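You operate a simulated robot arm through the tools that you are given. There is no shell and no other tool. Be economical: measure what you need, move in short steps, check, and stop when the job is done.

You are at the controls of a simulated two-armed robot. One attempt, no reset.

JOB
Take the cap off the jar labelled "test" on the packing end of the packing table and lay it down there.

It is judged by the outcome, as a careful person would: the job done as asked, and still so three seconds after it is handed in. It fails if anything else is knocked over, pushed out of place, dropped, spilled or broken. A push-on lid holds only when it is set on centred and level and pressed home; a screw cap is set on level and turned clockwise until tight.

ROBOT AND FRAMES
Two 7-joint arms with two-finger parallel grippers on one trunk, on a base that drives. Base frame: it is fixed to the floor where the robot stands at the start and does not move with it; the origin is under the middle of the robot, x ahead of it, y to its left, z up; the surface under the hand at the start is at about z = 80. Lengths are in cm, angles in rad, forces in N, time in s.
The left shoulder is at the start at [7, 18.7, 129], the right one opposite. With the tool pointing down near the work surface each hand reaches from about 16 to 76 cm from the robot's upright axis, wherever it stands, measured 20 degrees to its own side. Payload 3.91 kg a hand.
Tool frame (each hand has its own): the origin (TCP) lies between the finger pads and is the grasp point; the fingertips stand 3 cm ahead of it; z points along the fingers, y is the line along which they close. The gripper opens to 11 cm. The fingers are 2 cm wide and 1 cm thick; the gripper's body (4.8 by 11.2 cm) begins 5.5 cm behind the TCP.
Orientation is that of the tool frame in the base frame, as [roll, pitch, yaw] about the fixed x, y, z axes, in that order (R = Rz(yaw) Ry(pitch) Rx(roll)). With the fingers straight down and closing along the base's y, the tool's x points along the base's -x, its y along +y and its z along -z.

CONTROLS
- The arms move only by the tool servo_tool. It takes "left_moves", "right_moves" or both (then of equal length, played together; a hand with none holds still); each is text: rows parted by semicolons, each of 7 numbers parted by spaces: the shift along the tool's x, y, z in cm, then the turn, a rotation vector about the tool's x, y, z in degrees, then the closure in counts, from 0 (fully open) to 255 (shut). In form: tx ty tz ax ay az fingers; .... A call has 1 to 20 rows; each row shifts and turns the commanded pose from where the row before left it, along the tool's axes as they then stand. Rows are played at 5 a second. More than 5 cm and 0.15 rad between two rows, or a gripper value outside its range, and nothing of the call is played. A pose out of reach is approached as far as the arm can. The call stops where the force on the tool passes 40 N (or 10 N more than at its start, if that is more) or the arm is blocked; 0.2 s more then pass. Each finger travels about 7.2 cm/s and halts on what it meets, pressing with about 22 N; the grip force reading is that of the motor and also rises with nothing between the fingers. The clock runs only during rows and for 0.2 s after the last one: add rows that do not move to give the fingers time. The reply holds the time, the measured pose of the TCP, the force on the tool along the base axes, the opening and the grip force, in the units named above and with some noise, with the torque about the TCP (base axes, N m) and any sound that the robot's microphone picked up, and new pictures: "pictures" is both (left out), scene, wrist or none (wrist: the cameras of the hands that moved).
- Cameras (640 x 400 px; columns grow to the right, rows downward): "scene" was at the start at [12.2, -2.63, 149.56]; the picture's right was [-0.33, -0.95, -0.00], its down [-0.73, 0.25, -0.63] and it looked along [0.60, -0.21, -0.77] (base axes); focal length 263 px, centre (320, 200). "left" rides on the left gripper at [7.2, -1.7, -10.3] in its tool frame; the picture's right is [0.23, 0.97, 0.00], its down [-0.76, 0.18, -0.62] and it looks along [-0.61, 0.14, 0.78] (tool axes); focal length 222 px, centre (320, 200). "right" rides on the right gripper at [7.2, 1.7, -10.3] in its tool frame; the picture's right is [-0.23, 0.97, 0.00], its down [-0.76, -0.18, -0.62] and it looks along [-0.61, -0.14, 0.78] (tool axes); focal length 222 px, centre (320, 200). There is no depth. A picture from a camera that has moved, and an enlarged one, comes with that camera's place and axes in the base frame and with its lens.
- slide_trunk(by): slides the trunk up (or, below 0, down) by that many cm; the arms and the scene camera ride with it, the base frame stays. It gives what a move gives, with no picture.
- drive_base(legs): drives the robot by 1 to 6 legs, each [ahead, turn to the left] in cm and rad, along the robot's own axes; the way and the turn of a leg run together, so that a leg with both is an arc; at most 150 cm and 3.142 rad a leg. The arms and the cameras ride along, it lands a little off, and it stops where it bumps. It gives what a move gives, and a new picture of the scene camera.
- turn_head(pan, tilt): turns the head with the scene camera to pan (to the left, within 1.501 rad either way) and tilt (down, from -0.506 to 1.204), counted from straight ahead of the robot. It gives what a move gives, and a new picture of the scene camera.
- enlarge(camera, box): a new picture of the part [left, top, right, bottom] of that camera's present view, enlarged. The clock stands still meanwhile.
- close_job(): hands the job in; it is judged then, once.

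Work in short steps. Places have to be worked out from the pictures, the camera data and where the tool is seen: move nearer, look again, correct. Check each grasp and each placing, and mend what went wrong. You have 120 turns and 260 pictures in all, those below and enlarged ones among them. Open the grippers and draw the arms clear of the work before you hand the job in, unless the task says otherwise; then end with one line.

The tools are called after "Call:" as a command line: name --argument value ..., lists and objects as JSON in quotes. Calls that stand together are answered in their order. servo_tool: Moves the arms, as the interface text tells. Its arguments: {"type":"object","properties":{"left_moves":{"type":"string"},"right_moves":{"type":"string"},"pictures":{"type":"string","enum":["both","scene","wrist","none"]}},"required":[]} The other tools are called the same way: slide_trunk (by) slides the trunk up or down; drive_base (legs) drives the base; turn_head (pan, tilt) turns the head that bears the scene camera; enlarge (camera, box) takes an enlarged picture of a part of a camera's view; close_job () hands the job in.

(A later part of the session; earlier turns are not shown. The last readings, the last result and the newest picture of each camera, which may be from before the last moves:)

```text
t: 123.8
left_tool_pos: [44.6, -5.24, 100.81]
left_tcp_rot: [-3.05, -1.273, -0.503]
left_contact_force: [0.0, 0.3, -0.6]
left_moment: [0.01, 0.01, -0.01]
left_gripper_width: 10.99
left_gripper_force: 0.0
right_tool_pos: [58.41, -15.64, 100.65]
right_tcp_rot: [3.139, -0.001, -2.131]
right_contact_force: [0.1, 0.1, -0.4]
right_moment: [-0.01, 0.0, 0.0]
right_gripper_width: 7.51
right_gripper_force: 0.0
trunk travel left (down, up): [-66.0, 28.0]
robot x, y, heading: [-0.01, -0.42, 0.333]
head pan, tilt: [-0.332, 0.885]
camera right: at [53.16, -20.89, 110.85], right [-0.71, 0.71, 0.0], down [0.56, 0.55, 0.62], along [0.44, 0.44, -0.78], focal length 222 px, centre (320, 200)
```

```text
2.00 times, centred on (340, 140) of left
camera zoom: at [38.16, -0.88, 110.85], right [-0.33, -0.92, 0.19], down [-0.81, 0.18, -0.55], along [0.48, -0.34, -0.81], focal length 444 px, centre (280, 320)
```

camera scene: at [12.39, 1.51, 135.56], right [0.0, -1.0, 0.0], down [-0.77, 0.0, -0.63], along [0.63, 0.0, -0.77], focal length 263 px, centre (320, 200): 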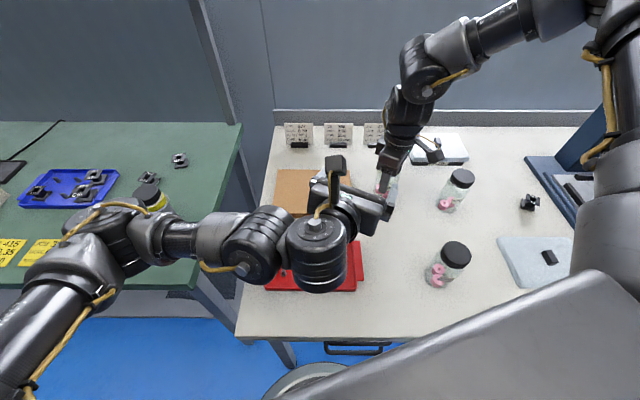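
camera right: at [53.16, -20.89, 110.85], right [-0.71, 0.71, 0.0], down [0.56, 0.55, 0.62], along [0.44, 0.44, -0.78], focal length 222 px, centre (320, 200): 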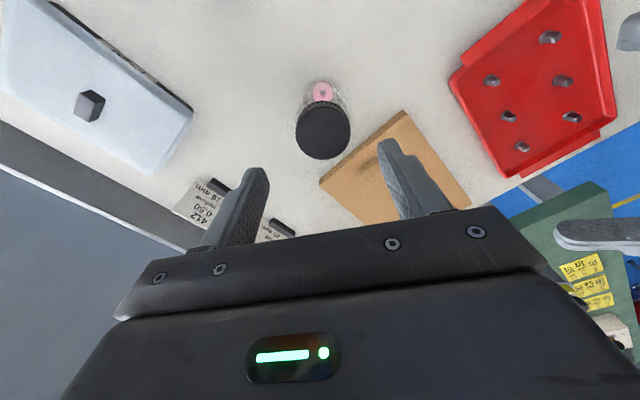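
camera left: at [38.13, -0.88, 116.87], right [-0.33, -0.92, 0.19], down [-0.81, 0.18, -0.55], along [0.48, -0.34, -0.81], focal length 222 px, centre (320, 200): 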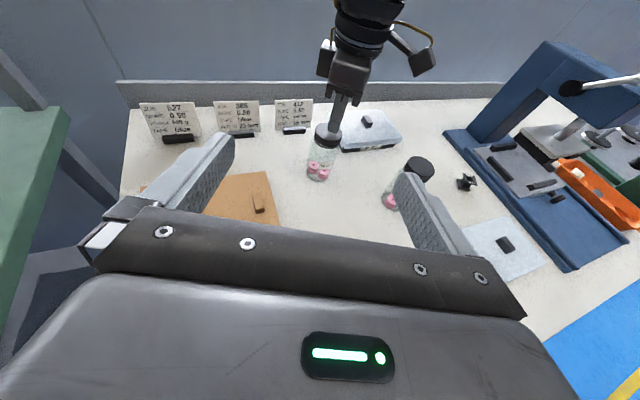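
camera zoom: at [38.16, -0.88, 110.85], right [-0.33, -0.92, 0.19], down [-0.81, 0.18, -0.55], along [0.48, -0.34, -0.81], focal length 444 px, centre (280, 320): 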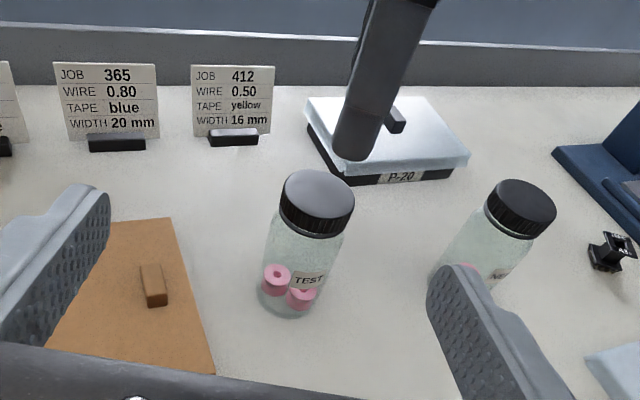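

The jar stands upright at (58.4,-15.6). Now the left hand to a pre-grasp 13 cm short of it.

Call:
servo_tool --left_moves "-2.42 1.1 1.9 0 0 0 0;-2.42 1.1 1.9 0 0 0 0;-2.42 1.1 1.9 0 0 0 0;-2.42 1.1 1.9 0 0 0 0;0 0 0 0 0 0 0" --pictures "both"

```text
t: 125.0
left_tool_pos: [47.11, -11.13, 89.27]
left_tcp_rot: [-3.049, -1.276, -0.502]
left_contact_force: [0.8, 0.7, -0.3]
left_moment: [0.01, -0.01, -0.01]
left_gripper_width: 11.01
left_gripper_force: 0.0
right_tool_pos: [58.43, -15.66, 100.6]
right_tcp_rot: [3.141, -0.001, -2.129]
right_contact_force: [-0.5, 0.5, -0.2]
right_moment: [0.0, 0.01, 0.0]
right_gripper_width: 7.55
right_gripper_force: 0.0
trunk travel left (down, up): [-66.0, 28.0]
robot x, y, heading: [0.22, -0.2, 0.335]
head pan, tilt: [-0.332, 0.885]
camera scene: at [12.32, 1.6, 135.57], right [0.0, -1.0, 0.0], down [-0.77, 0.0, -0.63], along [0.63, 0.0, -0.77], focal length 263 px, centre (320, 200)
camera left: at [40.64, -6.72, 99.14], right [-0.33, -0.92, 0.19], down [-0.81, 0.18, -0.55], along [0.48, -0.34, -0.81], focal length 222 px, centre (320, 200)
```

scene: 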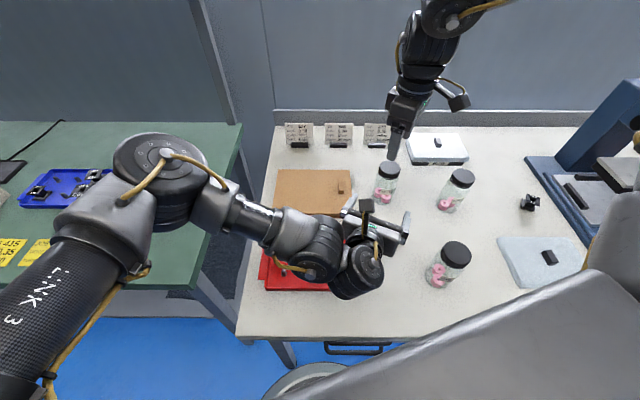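
left: 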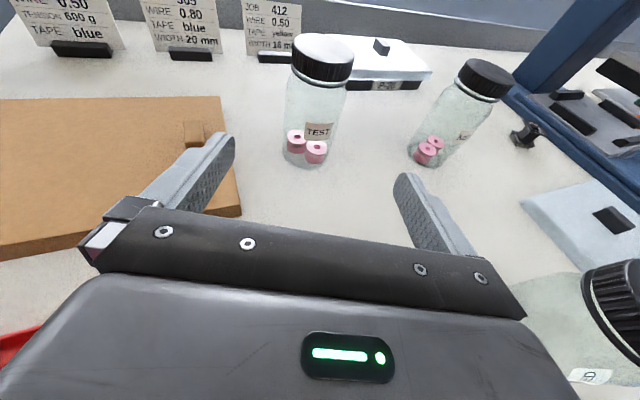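

Clear lane. I advance 12.5 cm onto the jar with a −0.3 lateral trim.

Call:
servo_tool --left_moves "0 -0.3 1.56 0 0 0 0;0 0 1.56 0 0 0 0;0 0 1.56 0 0 0 0;0 0 1.56 0 0 0 0;0 0 1.56 0 0 0 0;0 0 1.56 0 0 0 0;0 0 1.56 0 0 0 0;0 0 1.56 0 0 0 0;0 0 0 0 0 0 0" --pictures "both"

```text
t: 127.0
left_tool_pos: [58.21, -15.1, 85.54]
left_tcp_rot: [-3.046, -1.276, -0.503]
left_contact_force: [0.0, -0.7, 0.4]
left_moment: [-0.02, -0.01, -0.01]
left_gripper_width: 11.0
left_gripper_force: 0.0
right_tool_pos: [58.3, -15.67, 100.51]
right_tcp_rot: [-3.142, -0.003, -2.129]
right_contact_force: [0.4, -0.2, -0.2]
right_moment: [0.03, -0.02, 0.02]
right_gripper_width: 7.57
right_gripper_force: 0.0
trunk travel left (down, up): [-66.0, 28.0]
robot x, y, heading: [0.16, -0.15, 0.331]
head pan, tilt: [-0.332, 0.885]
camera scene: at [12.33, 1.52, 135.57], right [0.0, -1.0, 0.0], down [-0.77, 0.0, -0.63], along [0.63, 0.0, -0.77], focal length 263 px, centre (320, 200)
camera left: at [51.65, -10.78, 95.54], right [-0.33, -0.92, 0.19], down [-0.81, 0.18, -0.55], along [0.48, -0.34, -0.81], focal length 222 px, centre (320, 200)
```

scene: 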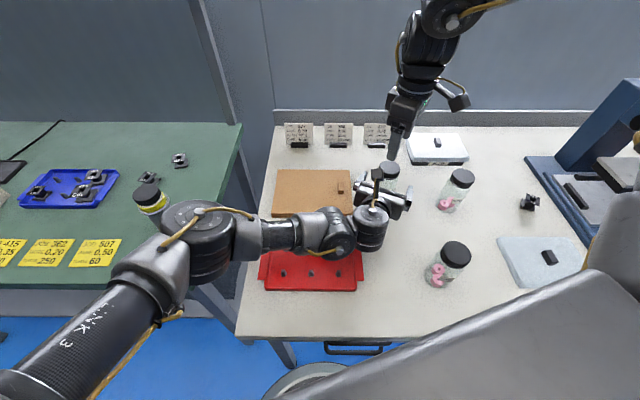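
left: 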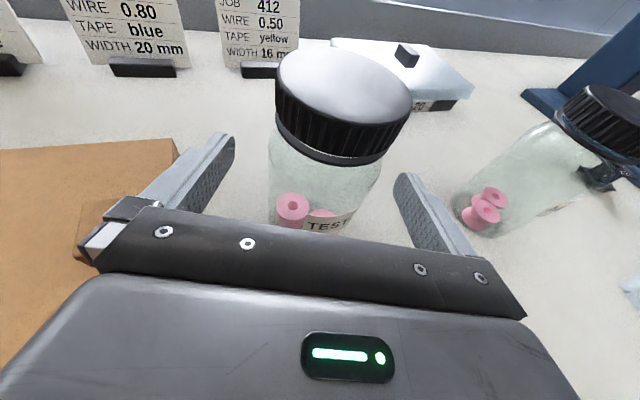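

In position, jar centred. Closing the left hand on the body.

Call:
servo_tool --left_moves "0 0 0 0 0 0 60;0 0 0 0 0 0 100;0 0 0 0 0 0 115;0 0 0 0 0 0 130;0 0 0 0 0 0 160;0 0 0 0 0 0 255;0 0 0 0 0 0 255" --pictures "none"

Call:
enlarge --camera "right" --box '[160, 40, 480, 240]'

Call:
enlarge --camera "scene" --box '[340, 100, 460, 240]'

```text
t: 128.6
left_tool_pos: [58.2, -15.06, 85.58]
left_tcp_rot: [-3.048, -1.276, -0.504]
left_contact_force: [0.1, -0.4, 1.2]
left_moment: [-0.04, 0.01, 0.01]
left_gripper_width: 5.36
left_gripper_force: 22.0
right_tool_pos: [58.39, -15.61, 100.53]
right_tcp_rot: [-3.141, -0.001, -2.129]
right_contact_force: [0.6, -0.3, 0.4]
right_moment: [-0.02, 0.01, 0.02]
right_gripper_width: 7.54
right_gripper_force: 0.1
trunk travel left (down, up): [-66.0, 28.0]
robot x, y, heading: [0.03, 0.23, 0.331]
head pan, tilt: [-0.332, 0.885]
```

```text
2.00 times, centred on (320, 140) of right
camera zoom: at [53.07, -20.88, 110.87], right [-0.71, 0.71, 0.0], down [0.55, 0.55, 0.62], along [0.44, 0.44, -0.78], focal length 444 px, centre (320, 320)
```

zoom: 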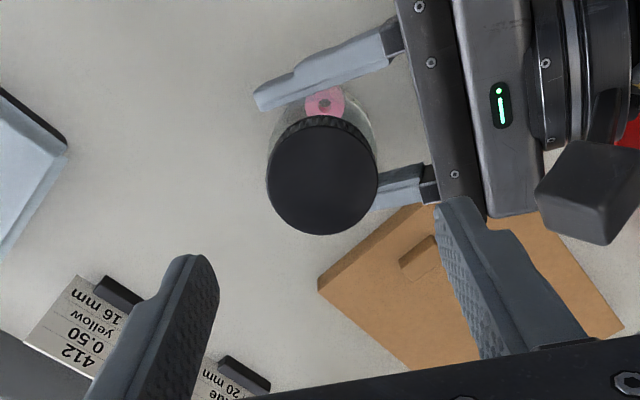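

```text
2.86 times, centred on (400, 170) of scene
camera zoom: at [12.34, 1.51, 135.57], right [0.0, -1.0, 0.0], down [-0.77, 0.0, -0.63], along [0.63, 0.0, -0.77], focal length 750 px, centre (91, 286)
```

zoom: 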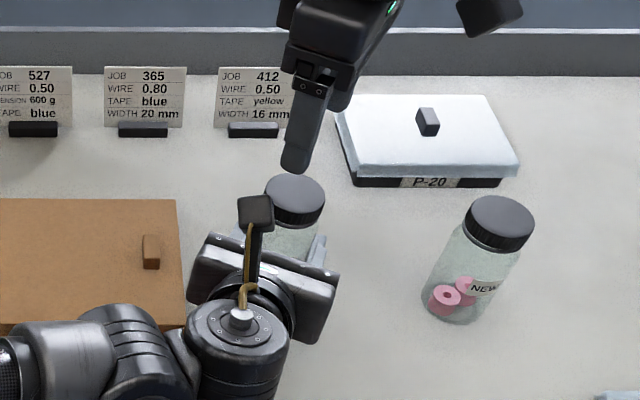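

Jar firmly held (5.36 cm, 22 N). The right hand descends to the cap and closes.

Call:
servo_tool --right_moves "0.1 0.2 2 0 0 0 80;0 0 2 0 0 0 80;0 0 2 0 0 0 80;0 0 1.9 0 0 0 80;0 0 0 0 0 0 80;0 0 0 0 0 0 105;0 0 0 0 0 0 120;0 0 0 0 0 0 140;0 0 0 0 0 0 200;0 0 0 0 0 0 255;0 0 0 0 0 0 255" --pictures "wrist"

Call:
enlarge --camera "scene" --box '[340, 100, 460, 240]'

```text
t: 131.0
left_tool_pos: [58.11, -15.18, 85.5]
left_tcp_rot: [-3.046, -1.277, -0.505]
left_contact_force: [-9.9, 8.4, 2.5]
left_moment: [-0.4, -0.25, 0.01]
left_gripper_width: 5.38
left_gripper_force: 21.9
right_tool_pos: [58.15, -15.43, 92.76]
right_tcp_rot: [-3.141, -0.002, -2.129]
right_contact_force: [11.4, -9.2, 0.4]
right_moment: [-0.31, -0.57, -0.03]
right_gripper_width: 4.77
right_gripper_force: 21.8
trunk travel left (down, up): [-66.0, 28.0]
robot x, y, heading: [-0.39, -0.08, 0.332]
head pan, tilt: [-0.332, 0.885]
camera right: at [52.89, -20.62, 102.93], right [-0.71, 0.71, 0.0], down [0.55, 0.55, 0.62], along [0.44, 0.44, -0.78], focal length 222 px, centre (320, 200)
```

right: 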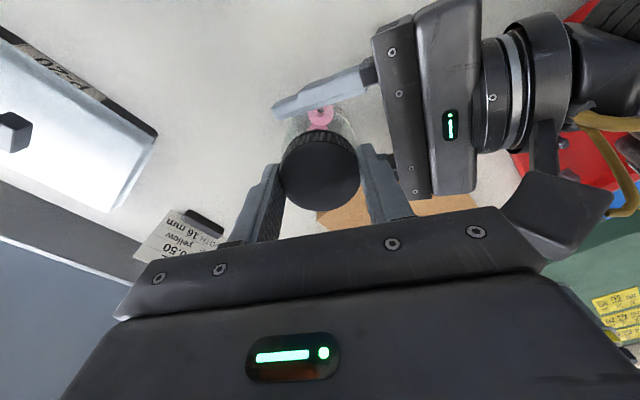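

```text
2.86 times, centred on (400, 170) of scene
camera zoom: at [12.32, 1.51, 135.57], right [0.0, -1.0, 0.0], down [-0.77, 0.0, -0.63], along [0.63, 0.0, -0.77], focal length 750 px, centre (91, 286)
```

zoom: 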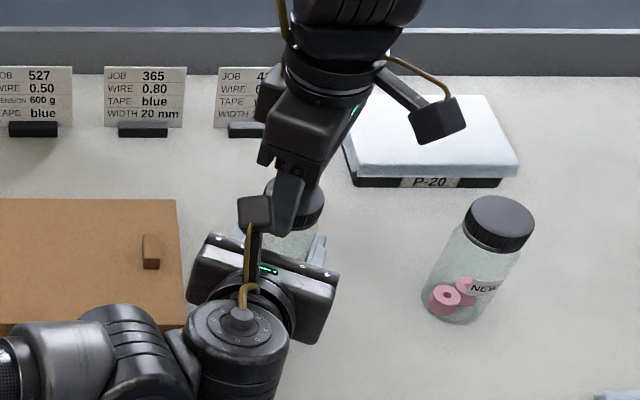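

Cap gripped, with about 14 N of side load from misalignment. I trim it by 0.35 cm, then twist CCW 40°.

Call:
servo_tool --right_moves "0 -0.2 0 0 0 0 255;0 -0.15 0 0 0 0 255;0 0 0 0 0 -8 255;0 0 0 0 0 -8 255;0 0 0 0 0 -8 255;0 0 0 0 0 -8 255;0 0 0 0 0 -8 255;0 0 0 0 0 0 255" --pictures "wrist"

Call:
enlarge --camera "left" --box '[220, 20, 460, 240]'

```text
t: 132.8
left_tool_pos: [58.05, -15.16, 85.58]
left_tcp_rot: [-3.05, -1.274, -0.5]
left_contact_force: [6.9, -7.3, 0.8]
left_moment: [0.38, 0.3, -0.01]
left_gripper_width: 5.39
left_gripper_force: 22.0
right_tool_pos: [58.51, -15.59, 92.73]
right_tcp_rot: [-3.141, -0.001, -1.429]
right_contact_force: [-7.0, 7.5, 2.4]
right_moment: [0.22, 0.11, 0.04]
right_gripper_width: 4.79
right_gripper_force: 21.5
trunk travel left (down, up): [-66.0, 28.0]
robot x, y, heading: [0.24, -0.11, 0.336]
head pan, tilt: [-0.332, 0.885]
camera right: at [57.81, -23.01, 102.96], right [-1.0, 0.09, 0.0], down [0.07, 0.78, 0.62], along [0.05, 0.62, -0.78], focal length 222 px, centre (320, 200)
```

right: 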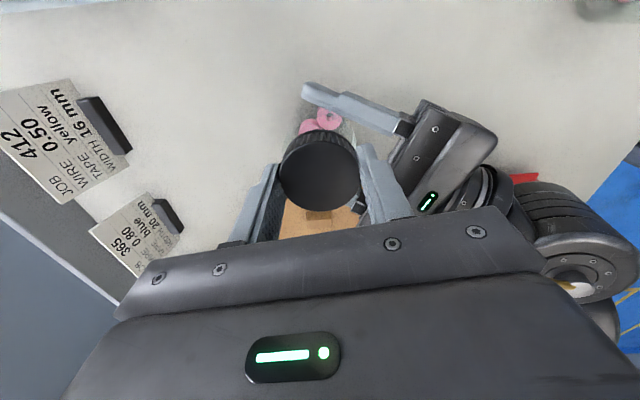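

```text
1.82 times, centred on (340, 130) of left
camera zoom: at [51.62, -10.81, 95.55], right [-0.33, -0.92, 0.19], down [-0.81, 0.18, -0.55], along [0.48, -0.34, -0.81], focal length 404 px, centre (284, 327)
```

zoom: 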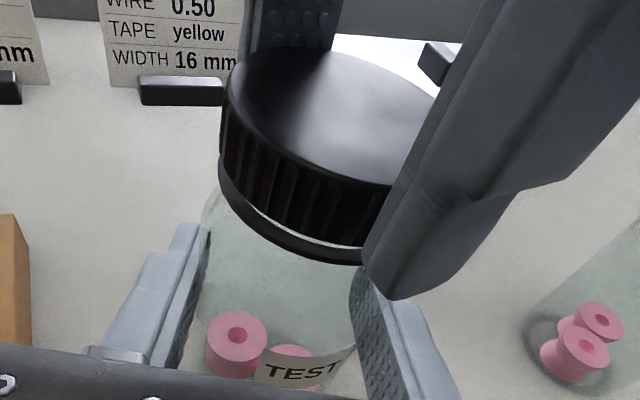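

A gap opens under the cap while the TEST label stays still, so it's unscrewing. I continue CCW 72° with a slight re-centring and lift.

Call:
servo_tool --right_moves "-0.13 0.1 0 0 0 -8 255;0 0 -0.02 0 0 -8 255;0 0 -0.02 0 0 -8 255;0 0 -0.02 0 0 -8 255;0 0 -0.02 0 0 -8 255;0 0 -0.02 0 0 -8 255;0 0 -0.02 0 0 -8 255;0 0 -0.02 0 0 -8 255;0 0 0 0 0 0 255" --pictures "none"

Call:
enlarge --camera "left" --box '[220, 20, 460, 240]'

```text
t: 134.8
left_tool_pos: [58.01, -15.22, 85.53]
left_tcp_rot: [-3.048, -1.275, -0.506]
left_contact_force: [-11.9, -4.0, 0.5]
left_moment: [0.21, -0.27, -0.05]
left_gripper_width: 5.38
left_gripper_force: 21.8
right_tool_pos: [58.4, -15.49, 92.92]
right_tcp_rot: [3.141, 0.001, -0.311]
right_contact_force: [10.8, 3.3, 0.3]
right_moment: [0.04, -0.5, -0.03]
right_gripper_width: 4.74
right_gripper_force: 21.5
trunk travel left (down, up): [-66.0, 28.0]
robot x, y, heading: [-0.03, -0.33, 0.333]
head pan, tilt: [-0.332, 0.885]
```

```text
1.82 times, centred on (340, 130) of left
camera zoom: at [51.6, -10.83, 95.53], right [-0.33, -0.92, 0.19], down [-0.81, 0.18, -0.55], along [0.48, -0.34, -0.81], focal length 404 px, centre (284, 327)
```

zoom: 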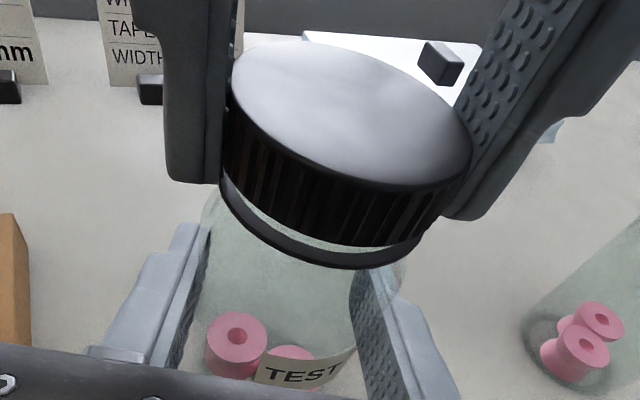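

The gap grows evenly; the cap is rising. I continue CCW another 40° with a trim.

Call:
servo_tool --right_moves "0.15 -0.1 0 0 0 -8 255;0 0 -0.03 0 0 -8 255;0 0 -0.03 0 0 -8 255;0 0 -0.03 0 0 -8 255;0 0 -0.03 0 0 -8 255;0 0 0 0 0 0 255" --pictures "none"

Call:
enlarge --camera "left" --box '[220, 20, 460, 240]'

```text
t: 136.2
left_tool_pos: [58.21, -15.16, 85.61]
left_tcp_rot: [-3.047, -1.277, -0.501]
left_contact_force: [4.9, -7.0, 4.2]
left_moment: [0.22, 0.38, -0.02]
left_gripper_width: 5.35
left_gripper_force: 21.7
right_tool_pos: [58.45, -15.43, 92.93]
right_tcp_rot: [-3.141, 0.003, 0.388]
right_contact_force: [-4.8, 6.5, -4.3]
right_moment: [0.25, -0.03, -0.01]
right_gripper_width: 4.76
right_gripper_force: 22.1
trunk travel left (down, up): [-66.0, 28.0]
robot x, y, heading: [0.13, 0.24, 0.334]
head pan, tilt: [-0.332, 0.885]
```

```text
1.82 times, centred on (340, 130) of left
camera zoom: at [51.69, -10.77, 95.56], right [-0.33, -0.92, 0.19], down [-0.81, 0.18, -0.55], along [0.48, -0.34, -0.81], focal length 404 px, centre (284, 327)
```

zoom: 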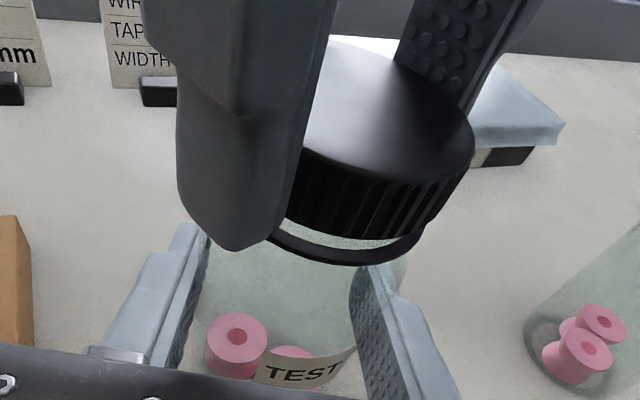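

144° done and still clean. Another 40° CCW.

Call:
servo_tool --right_moves "-0.05 -0.1 0 0 0 -8 255;0 0 -0.02 0 0 -8 255;0 0 -0.02 0 0 -8 255;0 0 -0.02 0 0 -8 255;0 0 -0.02 0 0 -8 255;0 0 0 0 0 0 255" --pictures "none"

Call:
enlarge --camera "left" --box '[220, 20, 460, 240]'

```text
t: 137.6
left_tool_pos: [58.17, -15.29, 85.52]
left_tcp_rot: [-3.045, -1.273, -0.505]
left_contact_force: [-0.1, 3.8, 4.2]
left_moment: [-0.37, 0.15, -0.01]
left_gripper_width: 5.38
left_gripper_force: 22.0
right_tool_pos: [58.58, -15.37, 92.95]
right_tcp_rot: [-3.141, 0.001, 1.084]
right_contact_force: [-0.6, -4.5, -5.9]
right_moment: [0.05, -0.16, 0.02]
right_gripper_width: 4.78
right_gripper_force: 22.2
trunk travel left (down, up): [-66.0, 28.0]
robot x, y, heading: [-0.32, -0.13, 0.332]
head pan, tilt: [-0.332, 0.885]
```

```text
1.82 times, centred on (340, 130) of left
camera zoom: at [51.67, -10.75, 95.51], right [-0.33, -0.92, 0.19], down [-0.81, 0.18, -0.55], along [0.48, -0.34, -0.81], focal length 404 px, centre (284, 327)
```

zoom: 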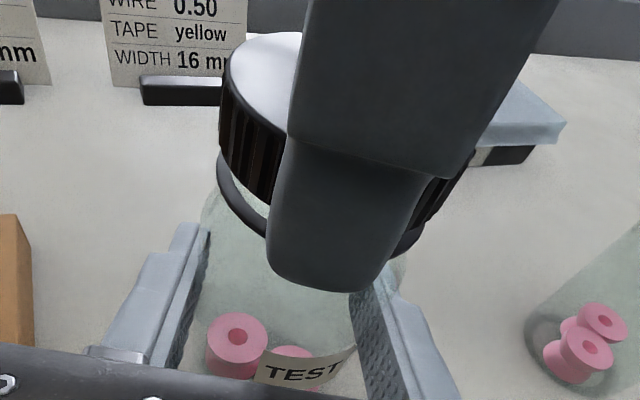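

Half a turn done; the right wrist still has range and clears the left camera. I continue CCW 72°.

Call:
servo_tool --right_moves "0 0 0 0 0 -8 255;0 0 -0.02 0 0 -8 255;0 0 -0.02 0 0 -8 255;0 0 -0.02 0 0 -8 255;0 0 -0.02 0 0 -8 255;0 0 -0.02 0 0 -8 255;0 0 -0.02 0 0 -8 255;0 0 -0.02 0 0 -8 255;0 0 -0.02 0 0 -8 255;0 0 0 0 0 0 255" --pictures "none"

Call:
enlarge --camera "left" --box '[220, 20, 460, 240]'

```text
t: 139.8
left_tool_pos: [58.15, -15.13, 85.52]
left_tcp_rot: [-3.047, -1.275, -0.505]
left_contact_force: [-0.5, 0.4, -0.1]
left_moment: [0.02, 0.0, 0.0]
left_gripper_width: 5.37
left_gripper_force: 22.2
right_tool_pos: [58.39, -15.5, 93.14]
right_tcp_rot: [-3.14, 0.0, 2.341]
right_contact_force: [0.1, 0.4, 0.4]
right_moment: [0.01, 0.02, 0.03]
right_gripper_width: 4.8
right_gripper_force: 22.2
trunk travel left (down, up): [-66.0, 28.0]
robot x, y, heading: [-0.01, 0.19, 0.338]
head pan, tilt: [-0.332, 0.885]
```

```text
1.82 times, centred on (340, 130) of left
camera zoom: at [51.64, -10.8, 95.53], right [-0.33, -0.92, 0.19], down [-0.81, 0.18, -0.55], along [0.48, -0.34, -0.81], focal length 404 px, centre (284, 327)
```

zoom: 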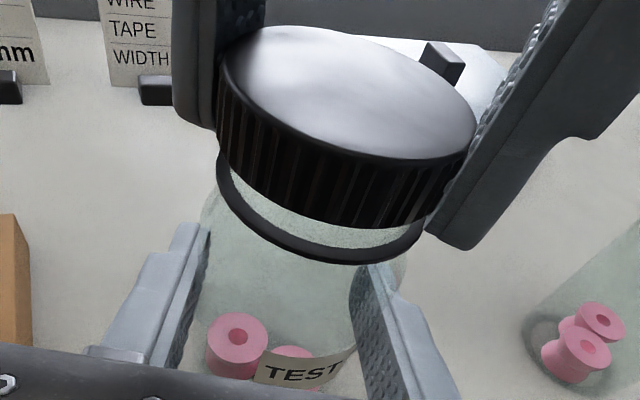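

All forces dropped to zero and the gap is larger, so the cap is probably free. I lift gently 1.5 cm to check.

Call:
servo_tool --right_moves "0 0 -0.3 0 0 0 255;0 0 -0.4 0 0 0 255;0 0 -0.4 0 0 0 255;0 0 -0.4 0 0 0 255;0 0 0 0 0 0 255" --pictures "none"

Call:
enlarge --camera "left" --box '[220, 20, 460, 240]'

```text
t: 141.0
left_tool_pos: [58.21, -15.1, 85.54]
left_tcp_rot: [-3.048, -1.272, -0.505]
left_contact_force: [-0.8, -0.4, 0.3]
left_moment: [0.03, 0.02, 0.02]
left_gripper_width: 5.37
left_gripper_force: 21.6
right_tool_pos: [58.53, -15.51, 94.64]
right_tcp_rot: [-3.139, 0.001, 2.34]
right_contact_force: [-0.6, 0.2, -0.7]
right_moment: [0.01, -0.01, 0.0]
right_gripper_width: 4.78
right_gripper_force: 22.0
trunk travel left (down, up): [-66.0, 28.0]
robot x, y, heading: [0.21, 0.18, 0.332]
head pan, tilt: [-0.332, 0.885]
```

```text
1.82 times, centred on (340, 130) of left
camera zoom: at [51.66, -10.79, 95.52], right [-0.33, -0.92, 0.19], down [-0.81, 0.18, -0.55], along [0.48, -0.34, -0.81], focal length 404 px, centre (284, 327)
```

zoom: 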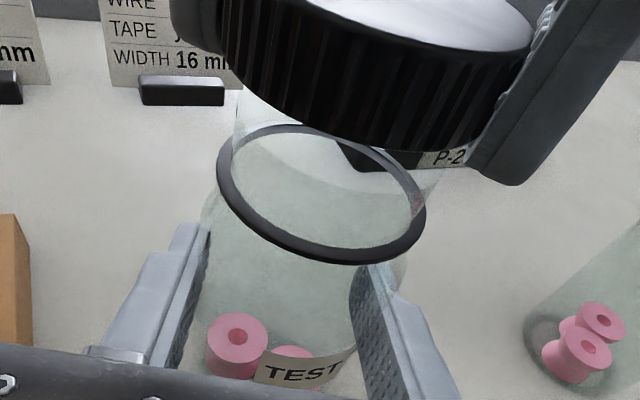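

The cap is off. I raise it clear, carry it to a free spot at (66,-28), and pause above the table.

Call:
servo_tool --right_moves "0 0 -2 0 0 0 255;0 0 -2 0 0 0 255;-2.84 -0.66 0 0 0 0 255;-2.84 -0.66 0 0 0 0 255;-2.84 -0.66 0 0 0 0 255;-2.84 -0.66 0 0 0 0 255;-2.84 -0.66 0 0 0 0 255;0 0 2.5 0 0 0 255;0 0 2.5 0 0 0 255;0 0 2.5 0 0 0 255;0 0 0 0 0 0 255" --pictures "both"

```text
t: 143.4
left_tool_pos: [58.08, -15.11, 85.54]
left_tcp_rot: [-3.048, -1.275, -0.505]
left_contact_force: [0.0, -0.1, -0.4]
left_moment: [-0.02, 0.01, 0.02]
left_gripper_width: 5.37
left_gripper_force: 22.3
right_tool_pos: [65.92, -27.71, 91.23]
right_tcp_rot: [-3.14, 0.001, 2.338]
right_contact_force: [-0.1, 0.3, -0.4]
right_moment: [0.0, -0.04, 0.0]
right_gripper_width: 4.79
right_gripper_force: 22.6
trunk travel left (down, up): [-66.0, 28.0]
robot x, y, heading: [0.31, -0.15, 0.333]
head pan, tilt: [-0.332, 0.885]
camera scene: at [12.31, 1.52, 135.57], right [0.0, -1.0, 0.0], down [-0.77, 0.0, -0.63], along [0.63, 0.0, -0.77], focal length 263 px, centre (320, 200)
camera right: at [62.12, -21.25, 101.48], right [0.86, 0.51, 0.0], down [0.4, -0.67, 0.62], along [0.32, -0.54, -0.78], focal length 222 px, centre (320, 200)
```

scene: 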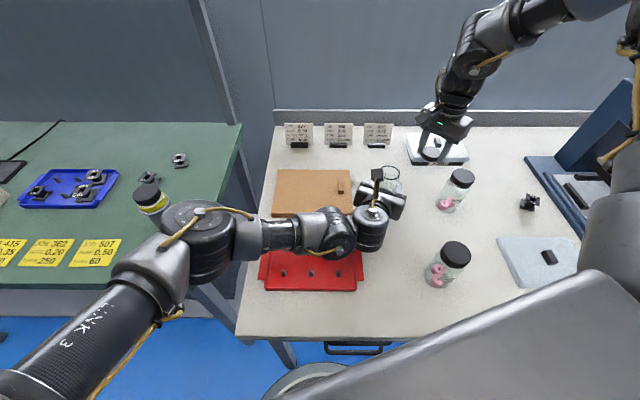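
right: 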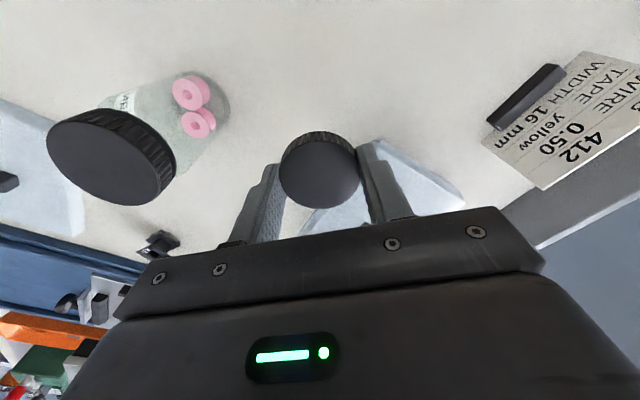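

The P-20 box corner is close to one finger, so I shift 2 cm toward −x and descend slowly until the cap touches.

Call:
servo_tool --right_moves "0.7 -0.72 0 0 0 0 255;0.7 -0.72 0 0 0 0 255;0 0 1.6 0 0 0 255;0 0 1.6 0 0 0 255;0 0 1.6 0 0 0 255;0 0 1.2 0 0 0 255;0 0 0.6 0 0 0 255;0 0 0.4 0 0 0 255;0 0 0 0 0 0 255" --pictures "wrist"

Call:
enlarge --camera "scene" --box '[370, 100, 500, 220]'

```text
t: 145.4
left_tool_pos: [58.17, -15.2, 85.54]
left_tcp_rot: [-3.046, -1.277, -0.505]
left_contact_force: [-0.2, 0.3, -1.2]
left_moment: [0.01, 0.01, 0.0]
left_gripper_width: 5.38
left_gripper_force: 22.0
right_tool_pos: [64.0, -27.89, 84.08]
right_tcp_rot: [-3.14, 0.001, 2.339]
right_contact_force: [0.4, 0.2, 0.1]
right_moment: [0.0, 0.01, 0.0]
right_gripper_width: 4.8
right_gripper_force: 22.2
trunk travel left (down, up): [-66.0, 28.0]
robot x, y, heading: [-0.01, 0.19, 0.329]
head pan, tilt: [-0.332, 0.885]
camera right: at [60.08, -21.46, 94.38], right [0.86, 0.51, 0.0], down [0.4, -0.67, 0.62], along [0.32, -0.54, -0.78], focal length 222 px, centre (320, 200)
```

right: 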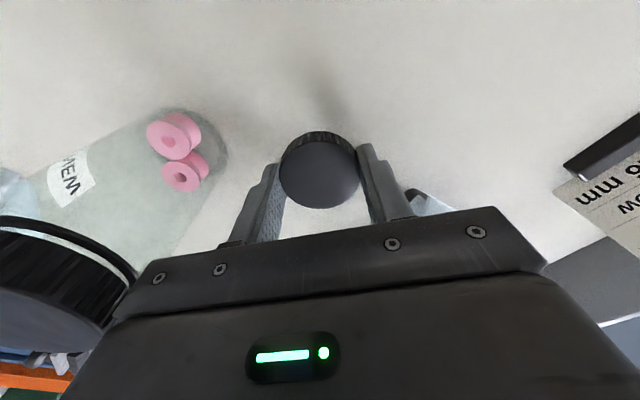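

```text
3.33 times, centred on (435, 160) of scene
camera zoom: at [12.35, 1.5, 135.56], right [0.0, -1.0, 0.0], down [-0.77, 0.0, -0.63], along [0.63, 0.0, -0.77], focal length 875 px, centre (-63, 333)
```

zoom: 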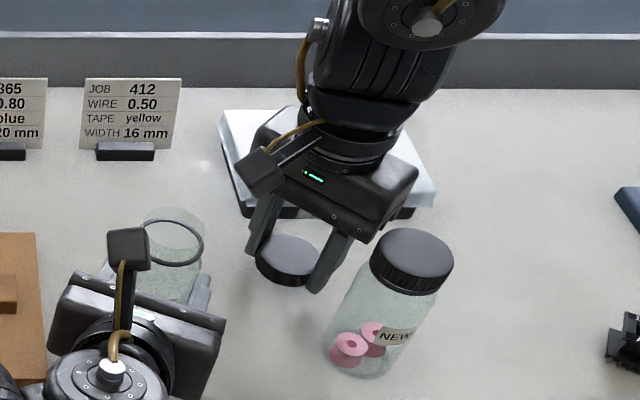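

Not yet touching. I lower in small steps until contact.

Call:
servo_tool --right_moves "0 0 0.3 0 0 0 255;0 0 0.3 0 0 0 255;0 0 0.2 0 0 0 255;0 0 0 0 0 0 255" --pictures "none"

```text
t: 146.4
left_tool_pos: [58.17, -15.17, 85.52]
left_tcp_rot: [-3.047, -1.275, -0.504]
left_contact_force: [1.1, 0.3, 0.6]
left_moment: [0.02, 0.02, -0.05]
left_gripper_width: 5.37
left_gripper_force: 21.6
right_tool_pos: [63.95, -27.91, 83.32]
right_tcp_rot: [-3.14, 0.0, 2.337]
right_contact_force: [-0.4, 0.2, 0.4]
right_moment: [0.0, -0.05, 0.02]
right_gripper_width: 4.77
right_gripper_force: 21.8
trunk travel left (down, up): [-66.0, 28.0]
robot x, y, heading: [-0.21, -0.45, 0.331]
head pan, tilt: [-0.332, 0.885]
```

Call:
servo_tool --right_moves "0 0 0.2 0 0 0 255;0 0 0.2 0 0 0 255;0 0 0 0 0 0 255" --pictures "wrist"

```text
t: 147.2
left_tool_pos: [58.1, -15.05, 85.53]
left_tcp_rot: [-3.048, -1.276, -0.505]
left_contact_force: [-0.6, -0.1, 0.2]
left_moment: [-0.04, 0.01, 0.02]
left_gripper_width: 5.37
left_gripper_force: 22.2
right_tool_pos: [64.0, -27.93, 82.92]
right_tcp_rot: [3.14, -0.002, 2.339]
right_contact_force: [1.5, -1.2, 2.8]
right_moment: [0.04, -0.06, -0.02]
right_gripper_width: 4.76
right_gripper_force: 21.8
trunk travel left (down, up): [-66.0, 28.0]
robot x, y, heading: [-0.04, 0.13, 0.334]
head pan, tilt: [-0.332, 0.885]
camera right: at [60.13, -21.57, 93.3], right [0.86, 0.51, 0.0], down [0.4, -0.67, 0.62], along [0.32, -0.54, -0.78], focal length 222 px, centre (320, 200)
```

right: 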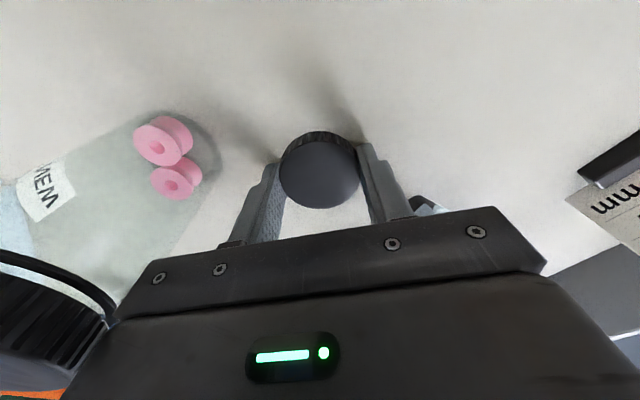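

Contact at 2.8 N: the cap rests on the table. I open modestly (to ~6.3 cm, since the NEW jar is near), then rise straight up.

Call:
servo_tool --right_moves "0 0 0 0 0 0 180;0 0 0 0 0 0 135;0 0 0 0 0 0 110;0 0 0 0 0 0 110;0 0 -1.5 0 0 0 110;0 0 -3 0 0 0 110;0 0 -4 0 0 0 110;0 0 -4 0 0 0 110;0 0 -4 0 0 0 80;0 0 0 0 0 0 80" --pictures "both"

Call:
enlarge --camera "scene" --box '[340, 100, 500, 240]'

```text
t: 149.4
left_tool_pos: [58.24, -15.15, 85.45]
left_tcp_rot: [-3.049, -1.275, -0.503]
left_contact_force: [1.0, -0.2, -0.8]
left_moment: [0.01, 0.01, -0.02]
left_gripper_width: 5.38
left_gripper_force: 22.4
right_tool_pos: [64.25, -27.71, 99.12]
right_tcp_rot: [-3.141, -0.003, 2.338]
right_contact_force: [0.7, 0.8, 0.3]
right_moment: [-0.03, 0.0, 0.03]
right_gripper_width: 7.54
right_gripper_force: 0.1
trunk travel left (down, up): [-66.0, 28.0]
robot x, y, heading: [0.05, 0.08, 0.327]
head pan, tilt: [-0.332, 0.885]
camera scene: at [12.44, 1.48, 135.56], right [0.0, -1.0, 0.0], down [-0.77, 0.0, -0.63], along [0.63, 0.0, -0.77], focal length 263 px, centre (320, 200)
camera right: at [60.38, -21.31, 109.44], right [0.86, 0.51, 0.0], down [0.4, -0.67, 0.62], along [0.32, -0.54, -0.78], focal length 222 px, centre (320, 200)
```

scene: 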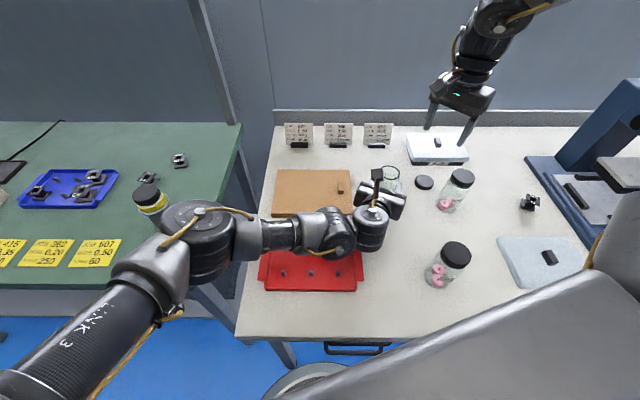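
right: 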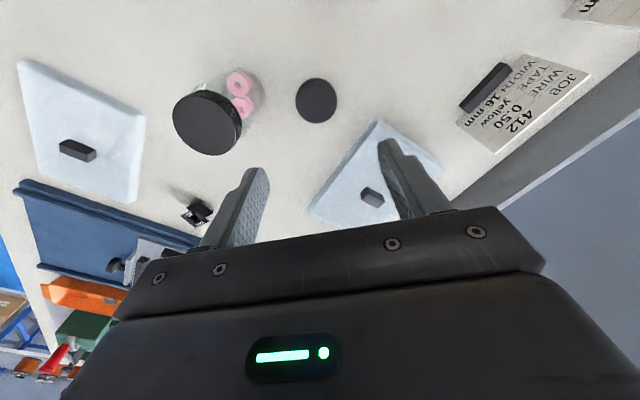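

```text
2.86 times, centred on (420, 170) of scene
camera zoom: at [12.44, 1.48, 135.56], right [0.0, -1.0, 0.0], down [-0.77, 0.0, -0.63], along [0.63, 0.0, -0.77], focal length 750 px, centre (34, 286)
```

zoom: 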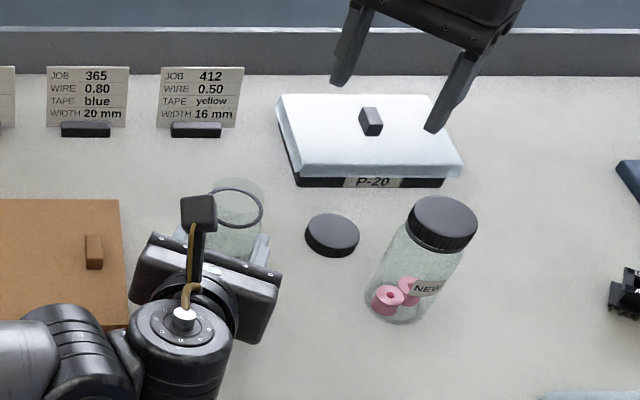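

The cap lies flat on the table at (64,-28). Now I restore the jar's place: the left hand releases and backs out along its approach line.

Call:
servo_tool --left_moves "0 0 0 0 0 0 180;0 0 0 0 0 0 120;0 0 0 0 0 0 60;0 0 0 0 0 0 0;0 0 0 0 0 0 0;0 0 -1.5 0 0 0 0;0 0 -2.5 0 0 0 0;0 0 -3 0 0 0 0;0 0 -3 0 0 0 0;0 0 -3 0 0 0 0;2 0 -2 0 0 0 0;3 0 -1 0 0 0 0;3 0 -1 0 0 0 0;0 0 0 0 0 0 0" --pictures "both"

```text
t: 152.4
left_tool_pos: [44.87, -10.05, 98.37]
left_tcp_rot: [-3.045, -1.276, -0.504]
left_contact_force: [0.4, -0.4, -0.4]
left_moment: [0.03, -0.01, 0.02]
left_gripper_width: 11.02
left_gripper_force: 0.2
right_tool_pos: [64.11, -27.61, 99.08]
right_tcp_rot: [-3.14, 0.0, 2.338]
right_contact_force: [-0.3, 0.1, -0.4]
right_moment: [0.02, 0.01, -0.01]
right_gripper_width: 7.55
right_gripper_force: 0.1
trunk travel left (down, up): [-66.0, 28.0]
robot x, y, heading: [-0.06, 0.01, 0.331]
head pan, tilt: [-0.332, 0.885]
camera scene: at [12.37, 1.51, 135.56], right [0.0, -1.0, 0.0], down [-0.77, 0.0, -0.63], along [0.63, 0.0, -0.77], focal length 263 px, centre (320, 200)
camera left: at [38.37, -5.7, 108.44], right [-0.33, -0.92, 0.19], down [-0.81, 0.18, -0.55], along [0.48, -0.34, -0.81], focal length 222 px, centre (320, 200)
```

scene: 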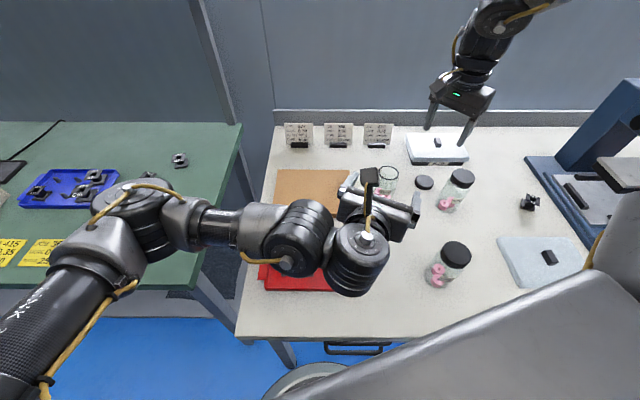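
left: 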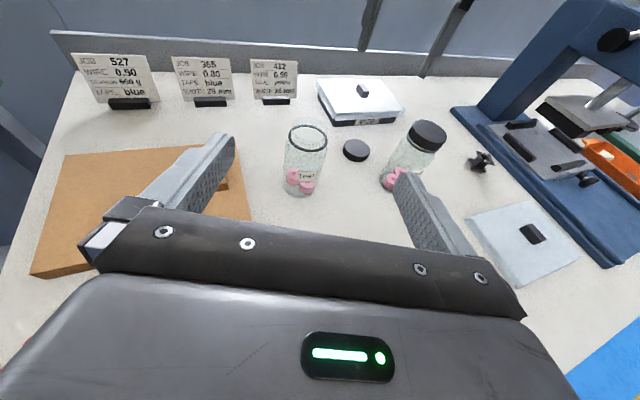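

The open jar stands upright. I pull the left hand back a bit more and bring the right hand over the jar.

Call:
servo_tool --left_moves "1 0 -2 0 0 0 0;1 0 -2 0 0 0 0;1 0 -2 0 0 0 0;1 0 -1 0 0 0 0;0 0 0 0 0 0 0;0 0 0 0 0 0 0;0 0 0 0 0 0 0" --right_moves "0 0 0 0 0 0 80;2.54 0.85 0 0 0 0 80;2.54 0.85 0 0 0 0 80;2.54 0.85 0 0 0 0 80;2.54 0.85 0 0 0 0 80;2.54 0.85 0 0 0 0 80;0 0 0 0 0 0 80" --pictures "both"

```text
t: 154.0
left_tool_pos: [40.11, -7.86, 104.14]
left_tcp_rot: [-3.046, -1.275, -0.505]
left_contact_force: [0.3, -0.7, 0.6]
left_moment: [0.02, 0.0, -0.01]
left_gripper_width: 11.01
left_gripper_force: 0.1
right_tool_pos: [58.6, -15.64, 99.36]
right_tcp_rot: [-3.14, -0.001, 2.338]
right_contact_force: [-0.2, 0.2, 0.2]
right_moment: [-0.03, 0.03, -0.02]
right_gripper_width: 7.54
right_gripper_force: 0.0
trunk travel left (down, up): [-66.0, 28.0]
robot x, y, heading: [0.01, 0.43, 0.331]
head pan, tilt: [-0.332, 0.885]
camera scene: at [12.34, 1.47, 135.57], right [0.0, -1.0, 0.0], down [-0.77, 0.0, -0.63], along [0.63, 0.0, -0.77], focal length 263 px, centre (320, 200)
camera right: at [54.8, -9.27, 109.66], right [0.86, 0.51, 0.0], down [0.4, -0.67, 0.62], along [0.32, -0.54, -0.78], focal length 222 px, centre (320, 200)
camera left: at [33.66, -3.45, 114.1], right [-0.33, -0.92, 0.19], down [-0.81, 0.18, -0.55], along [0.48, -0.34, -0.81], focal length 222 px, centre (320, 200)
```

scene: 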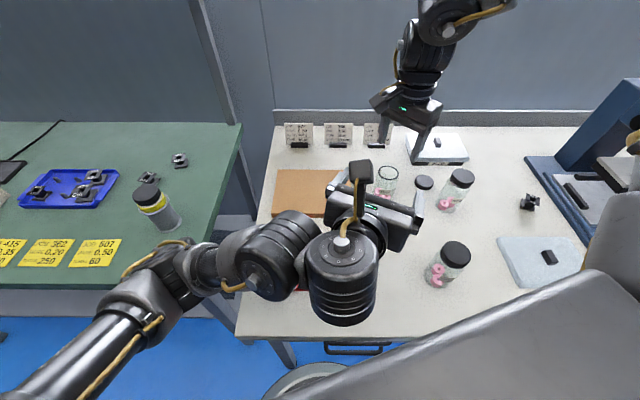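
right: 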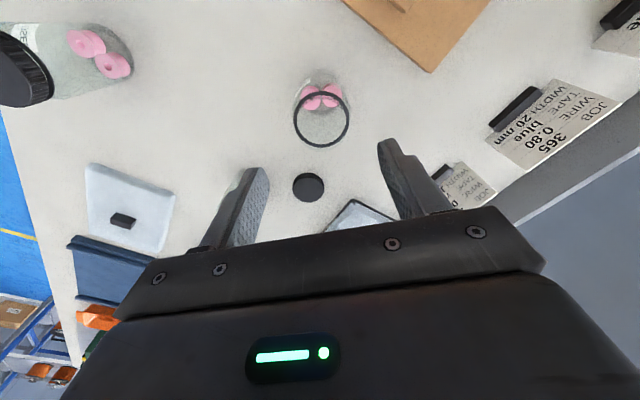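
left: 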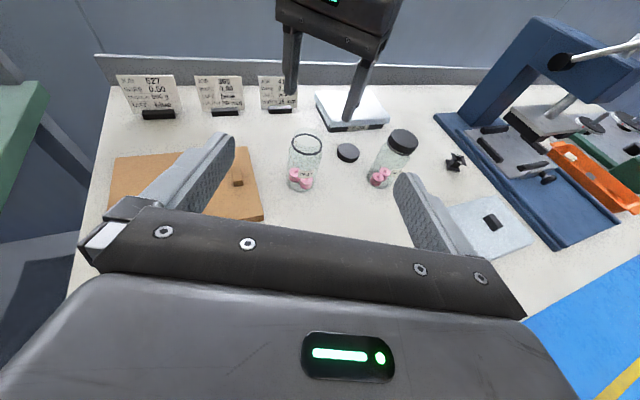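

Jar centred under the hand (58.4,-15.3). I descend to the body grip height and close gently.

Call:
servo_tool --right_moves "0.35 0.06 2 0 0 0 80;0 0 2 0 0 0 80;0 0 2 0 0 0 80;0 0 2 0 0 0 80;0 0 2 0 0 0 80;0 0 1.9 0 0 0 80;0 0 0 0 0 0 80;0 0 0 0 0 0 100;0 0 0 0 0 0 110;0 0 0 0 0 0 120;0 0 0 0 0 0 130;0 0 0 0 0 0 160;0 0 0 0 0 0 255;0 0 0 0 0 0 255" --pictures "both"

```text
t: 157.0
left_tool_pos: [40.11, -7.78, 104.1]
left_tcp_rot: [-3.048, -1.275, -0.502]
left_contact_force: [0.5, 0.0, -0.1]
left_moment: [-0.01, 0.03, 0.05]
left_gripper_width: 11.0
left_gripper_force: 0.1
right_tool_pos: [58.02, -15.54, 87.52]
right_tcp_rot: [-3.138, -0.001, 2.338]
right_contact_force: [-0.9, -0.8, -0.2]
right_moment: [0.01, 0.02, 0.01]
right_gripper_width: 5.49
right_gripper_force: 21.8
trunk travel left (down, up): [-66.0, 28.0]
robot x, y, heading: [0.29, -0.28, 0.333]
head pan, tilt: [-0.332, 0.885]
camera scene: at [12.34, 1.51, 135.57], right [0.0, -1.0, 0.0], down [-0.77, 0.0, -0.63], along [0.63, 0.0, -0.77], focal length 263 px, centre (320, 200)
camera right: at [54.24, -9.13, 97.79], right [0.86, 0.51, 0.0], down [0.4, -0.67, 0.62], along [0.32, -0.54, -0.78], focal length 222 px, centre (320, 200)
```

scene: 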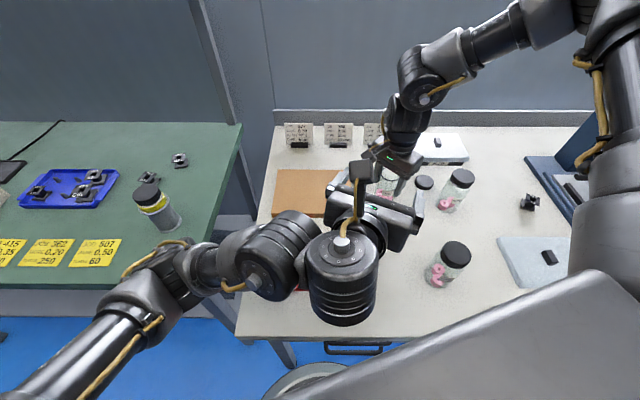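
right: 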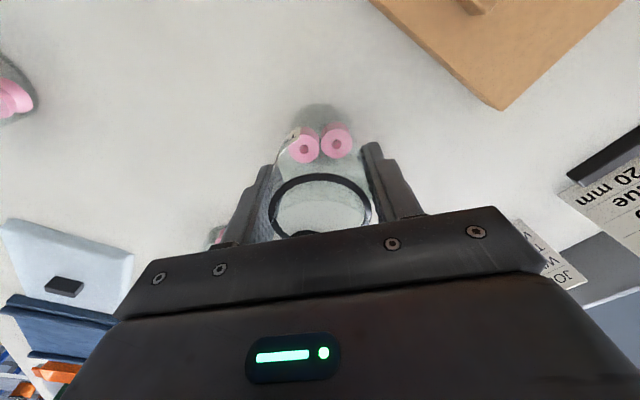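

Gripped the body (5.49 cm). I lift 1.5 cm and carry the open jar upright back to its original spot.

Call:
servo_tool --right_moves "0 0 -0.5 0 0 0 255;0 0 -0.5 0 0 0 255;0 0 -0.5 0 0 0 255;-0.93 0.49 0 0 0 0 255;-0.93 0.49 0 0 0 0 255;-0.93 0.49 0 0 0 0 255;-0.93 0.49 0 0 0 0 255;-0.93 0.49 0 0 0 0 255;-0.93 0.49 0 0 0 0 255;-0.93 0.49 0 0 0 0 255;-0.93 0.49 0 0 0 0 255;0 0 0 0 0 0 255" --pictures "both"

```text
t: 159.6
left_tool_pos: [40.14, -7.83, 104.1]
left_tcp_rot: [-3.048, -1.277, -0.504]
left_contact_force: [-0.3, 0.0, -0.6]
left_moment: [0.0, -0.01, -0.02]
left_gripper_width: 11.02
left_gripper_force: 0.0
right_tool_pos: [66.02, -18.17, 89.05]
right_tcp_rot: [-3.141, 0.0, 2.34]
right_contact_force: [-0.1, -1.0, 0.1]
right_moment: [0.03, 0.0, 0.03]
right_gripper_width: 5.5
right_gripper_force: 22.2
trunk travel left (down, up): [-66.0, 28.0]
robot x, y, heading: [-0.13, -0.21, 0.335]
head pan, tilt: [-0.332, 0.885]
camera scene: at [12.34, 1.51, 135.57], right [0.0, -1.0, 0.0], down [-0.77, 0.0, -0.63], along [0.63, 0.0, -0.77], focal length 263 px, centre (320, 200)
camera right: at [62.18, -11.74, 99.42], right [0.86, 0.51, 0.0], down [0.4, -0.67, 0.62], along [0.32, -0.54, -0.78], focal length 222 px, centre (320, 200)
```

scene: 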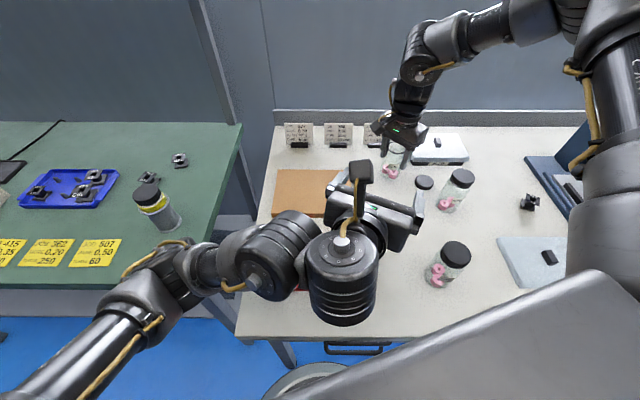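
right: 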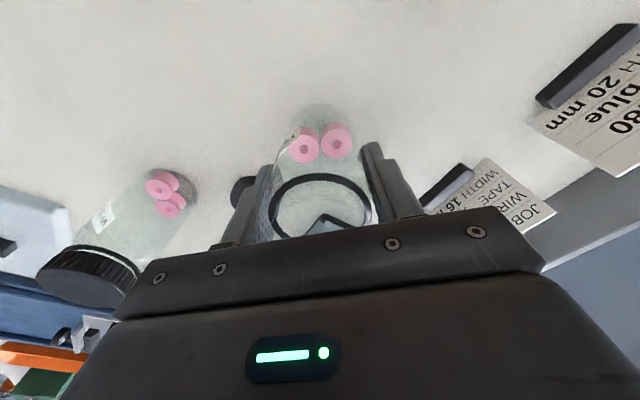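

Over the original spot, (66.0,-18.2). I lower until touch.

Call:
servo_tool --right_moves "0 0 0.5 0 0 0 255;0 0 0.4 0 0 0 255;0 0 0.3 0 0 0 255;0 0 0.2 0 0 0 255;0 0 0.1 0 0 0 255;0 0 0 0 0 0 255" --pictures "none"

```text
t: 161.0
left_tool_pos: [40.15, -7.79, 104.03]
left_tcp_rot: [-3.047, -1.276, -0.503]
left_contact_force: [0.0, -0.9, 0.7]
left_moment: [0.0, 0.02, 0.01]
left_gripper_width: 11.0
left_gripper_force: 0.1
right_tool_pos: [65.98, -18.11, 87.62]
right_tcp_rot: [-3.139, 0.001, 2.338]
right_contact_force: [-0.5, 0.2, -1.2]
right_moment: [0.02, 0.02, 0.02]
right_gripper_width: 5.48
right_gripper_force: 22.2
trunk travel left (down, up): [-66.0, 28.0]
robot x, y, heading: [0.11, 0.09, 0.336]
head pan, tilt: [-0.332, 0.885]
```

Call:
servo_tool --right_moves "0 0 0.1 0 0 0 255;0 0 0.1 0 0 0 255;0 0 0 0 0 0 255" --pictures "none"

```text
t: 161.8
left_tool_pos: [40.12, -7.81, 104.17]
left_tcp_rot: [-3.045, -1.276, -0.505]
left_contact_force: [0.4, 0.3, 0.4]
left_moment: [0.0, -0.01, 0.03]
left_gripper_width: 11.03
left_gripper_force: 0.0
right_tool_pos: [65.85, -18.09, 87.49]
right_tcp_rot: [3.142, 0.002, 2.339]
right_contact_force: [0.9, -2.5, 8.0]
right_moment: [-0.17, -0.08, 0.02]
right_gripper_width: 5.48
right_gripper_force: 22.5
trunk travel left (down, up): [-66.0, 28.0]
robot x, y, heading: [-0.02, -0.17, 0.336]
head pan, tilt: [-0.332, 0.885]
```

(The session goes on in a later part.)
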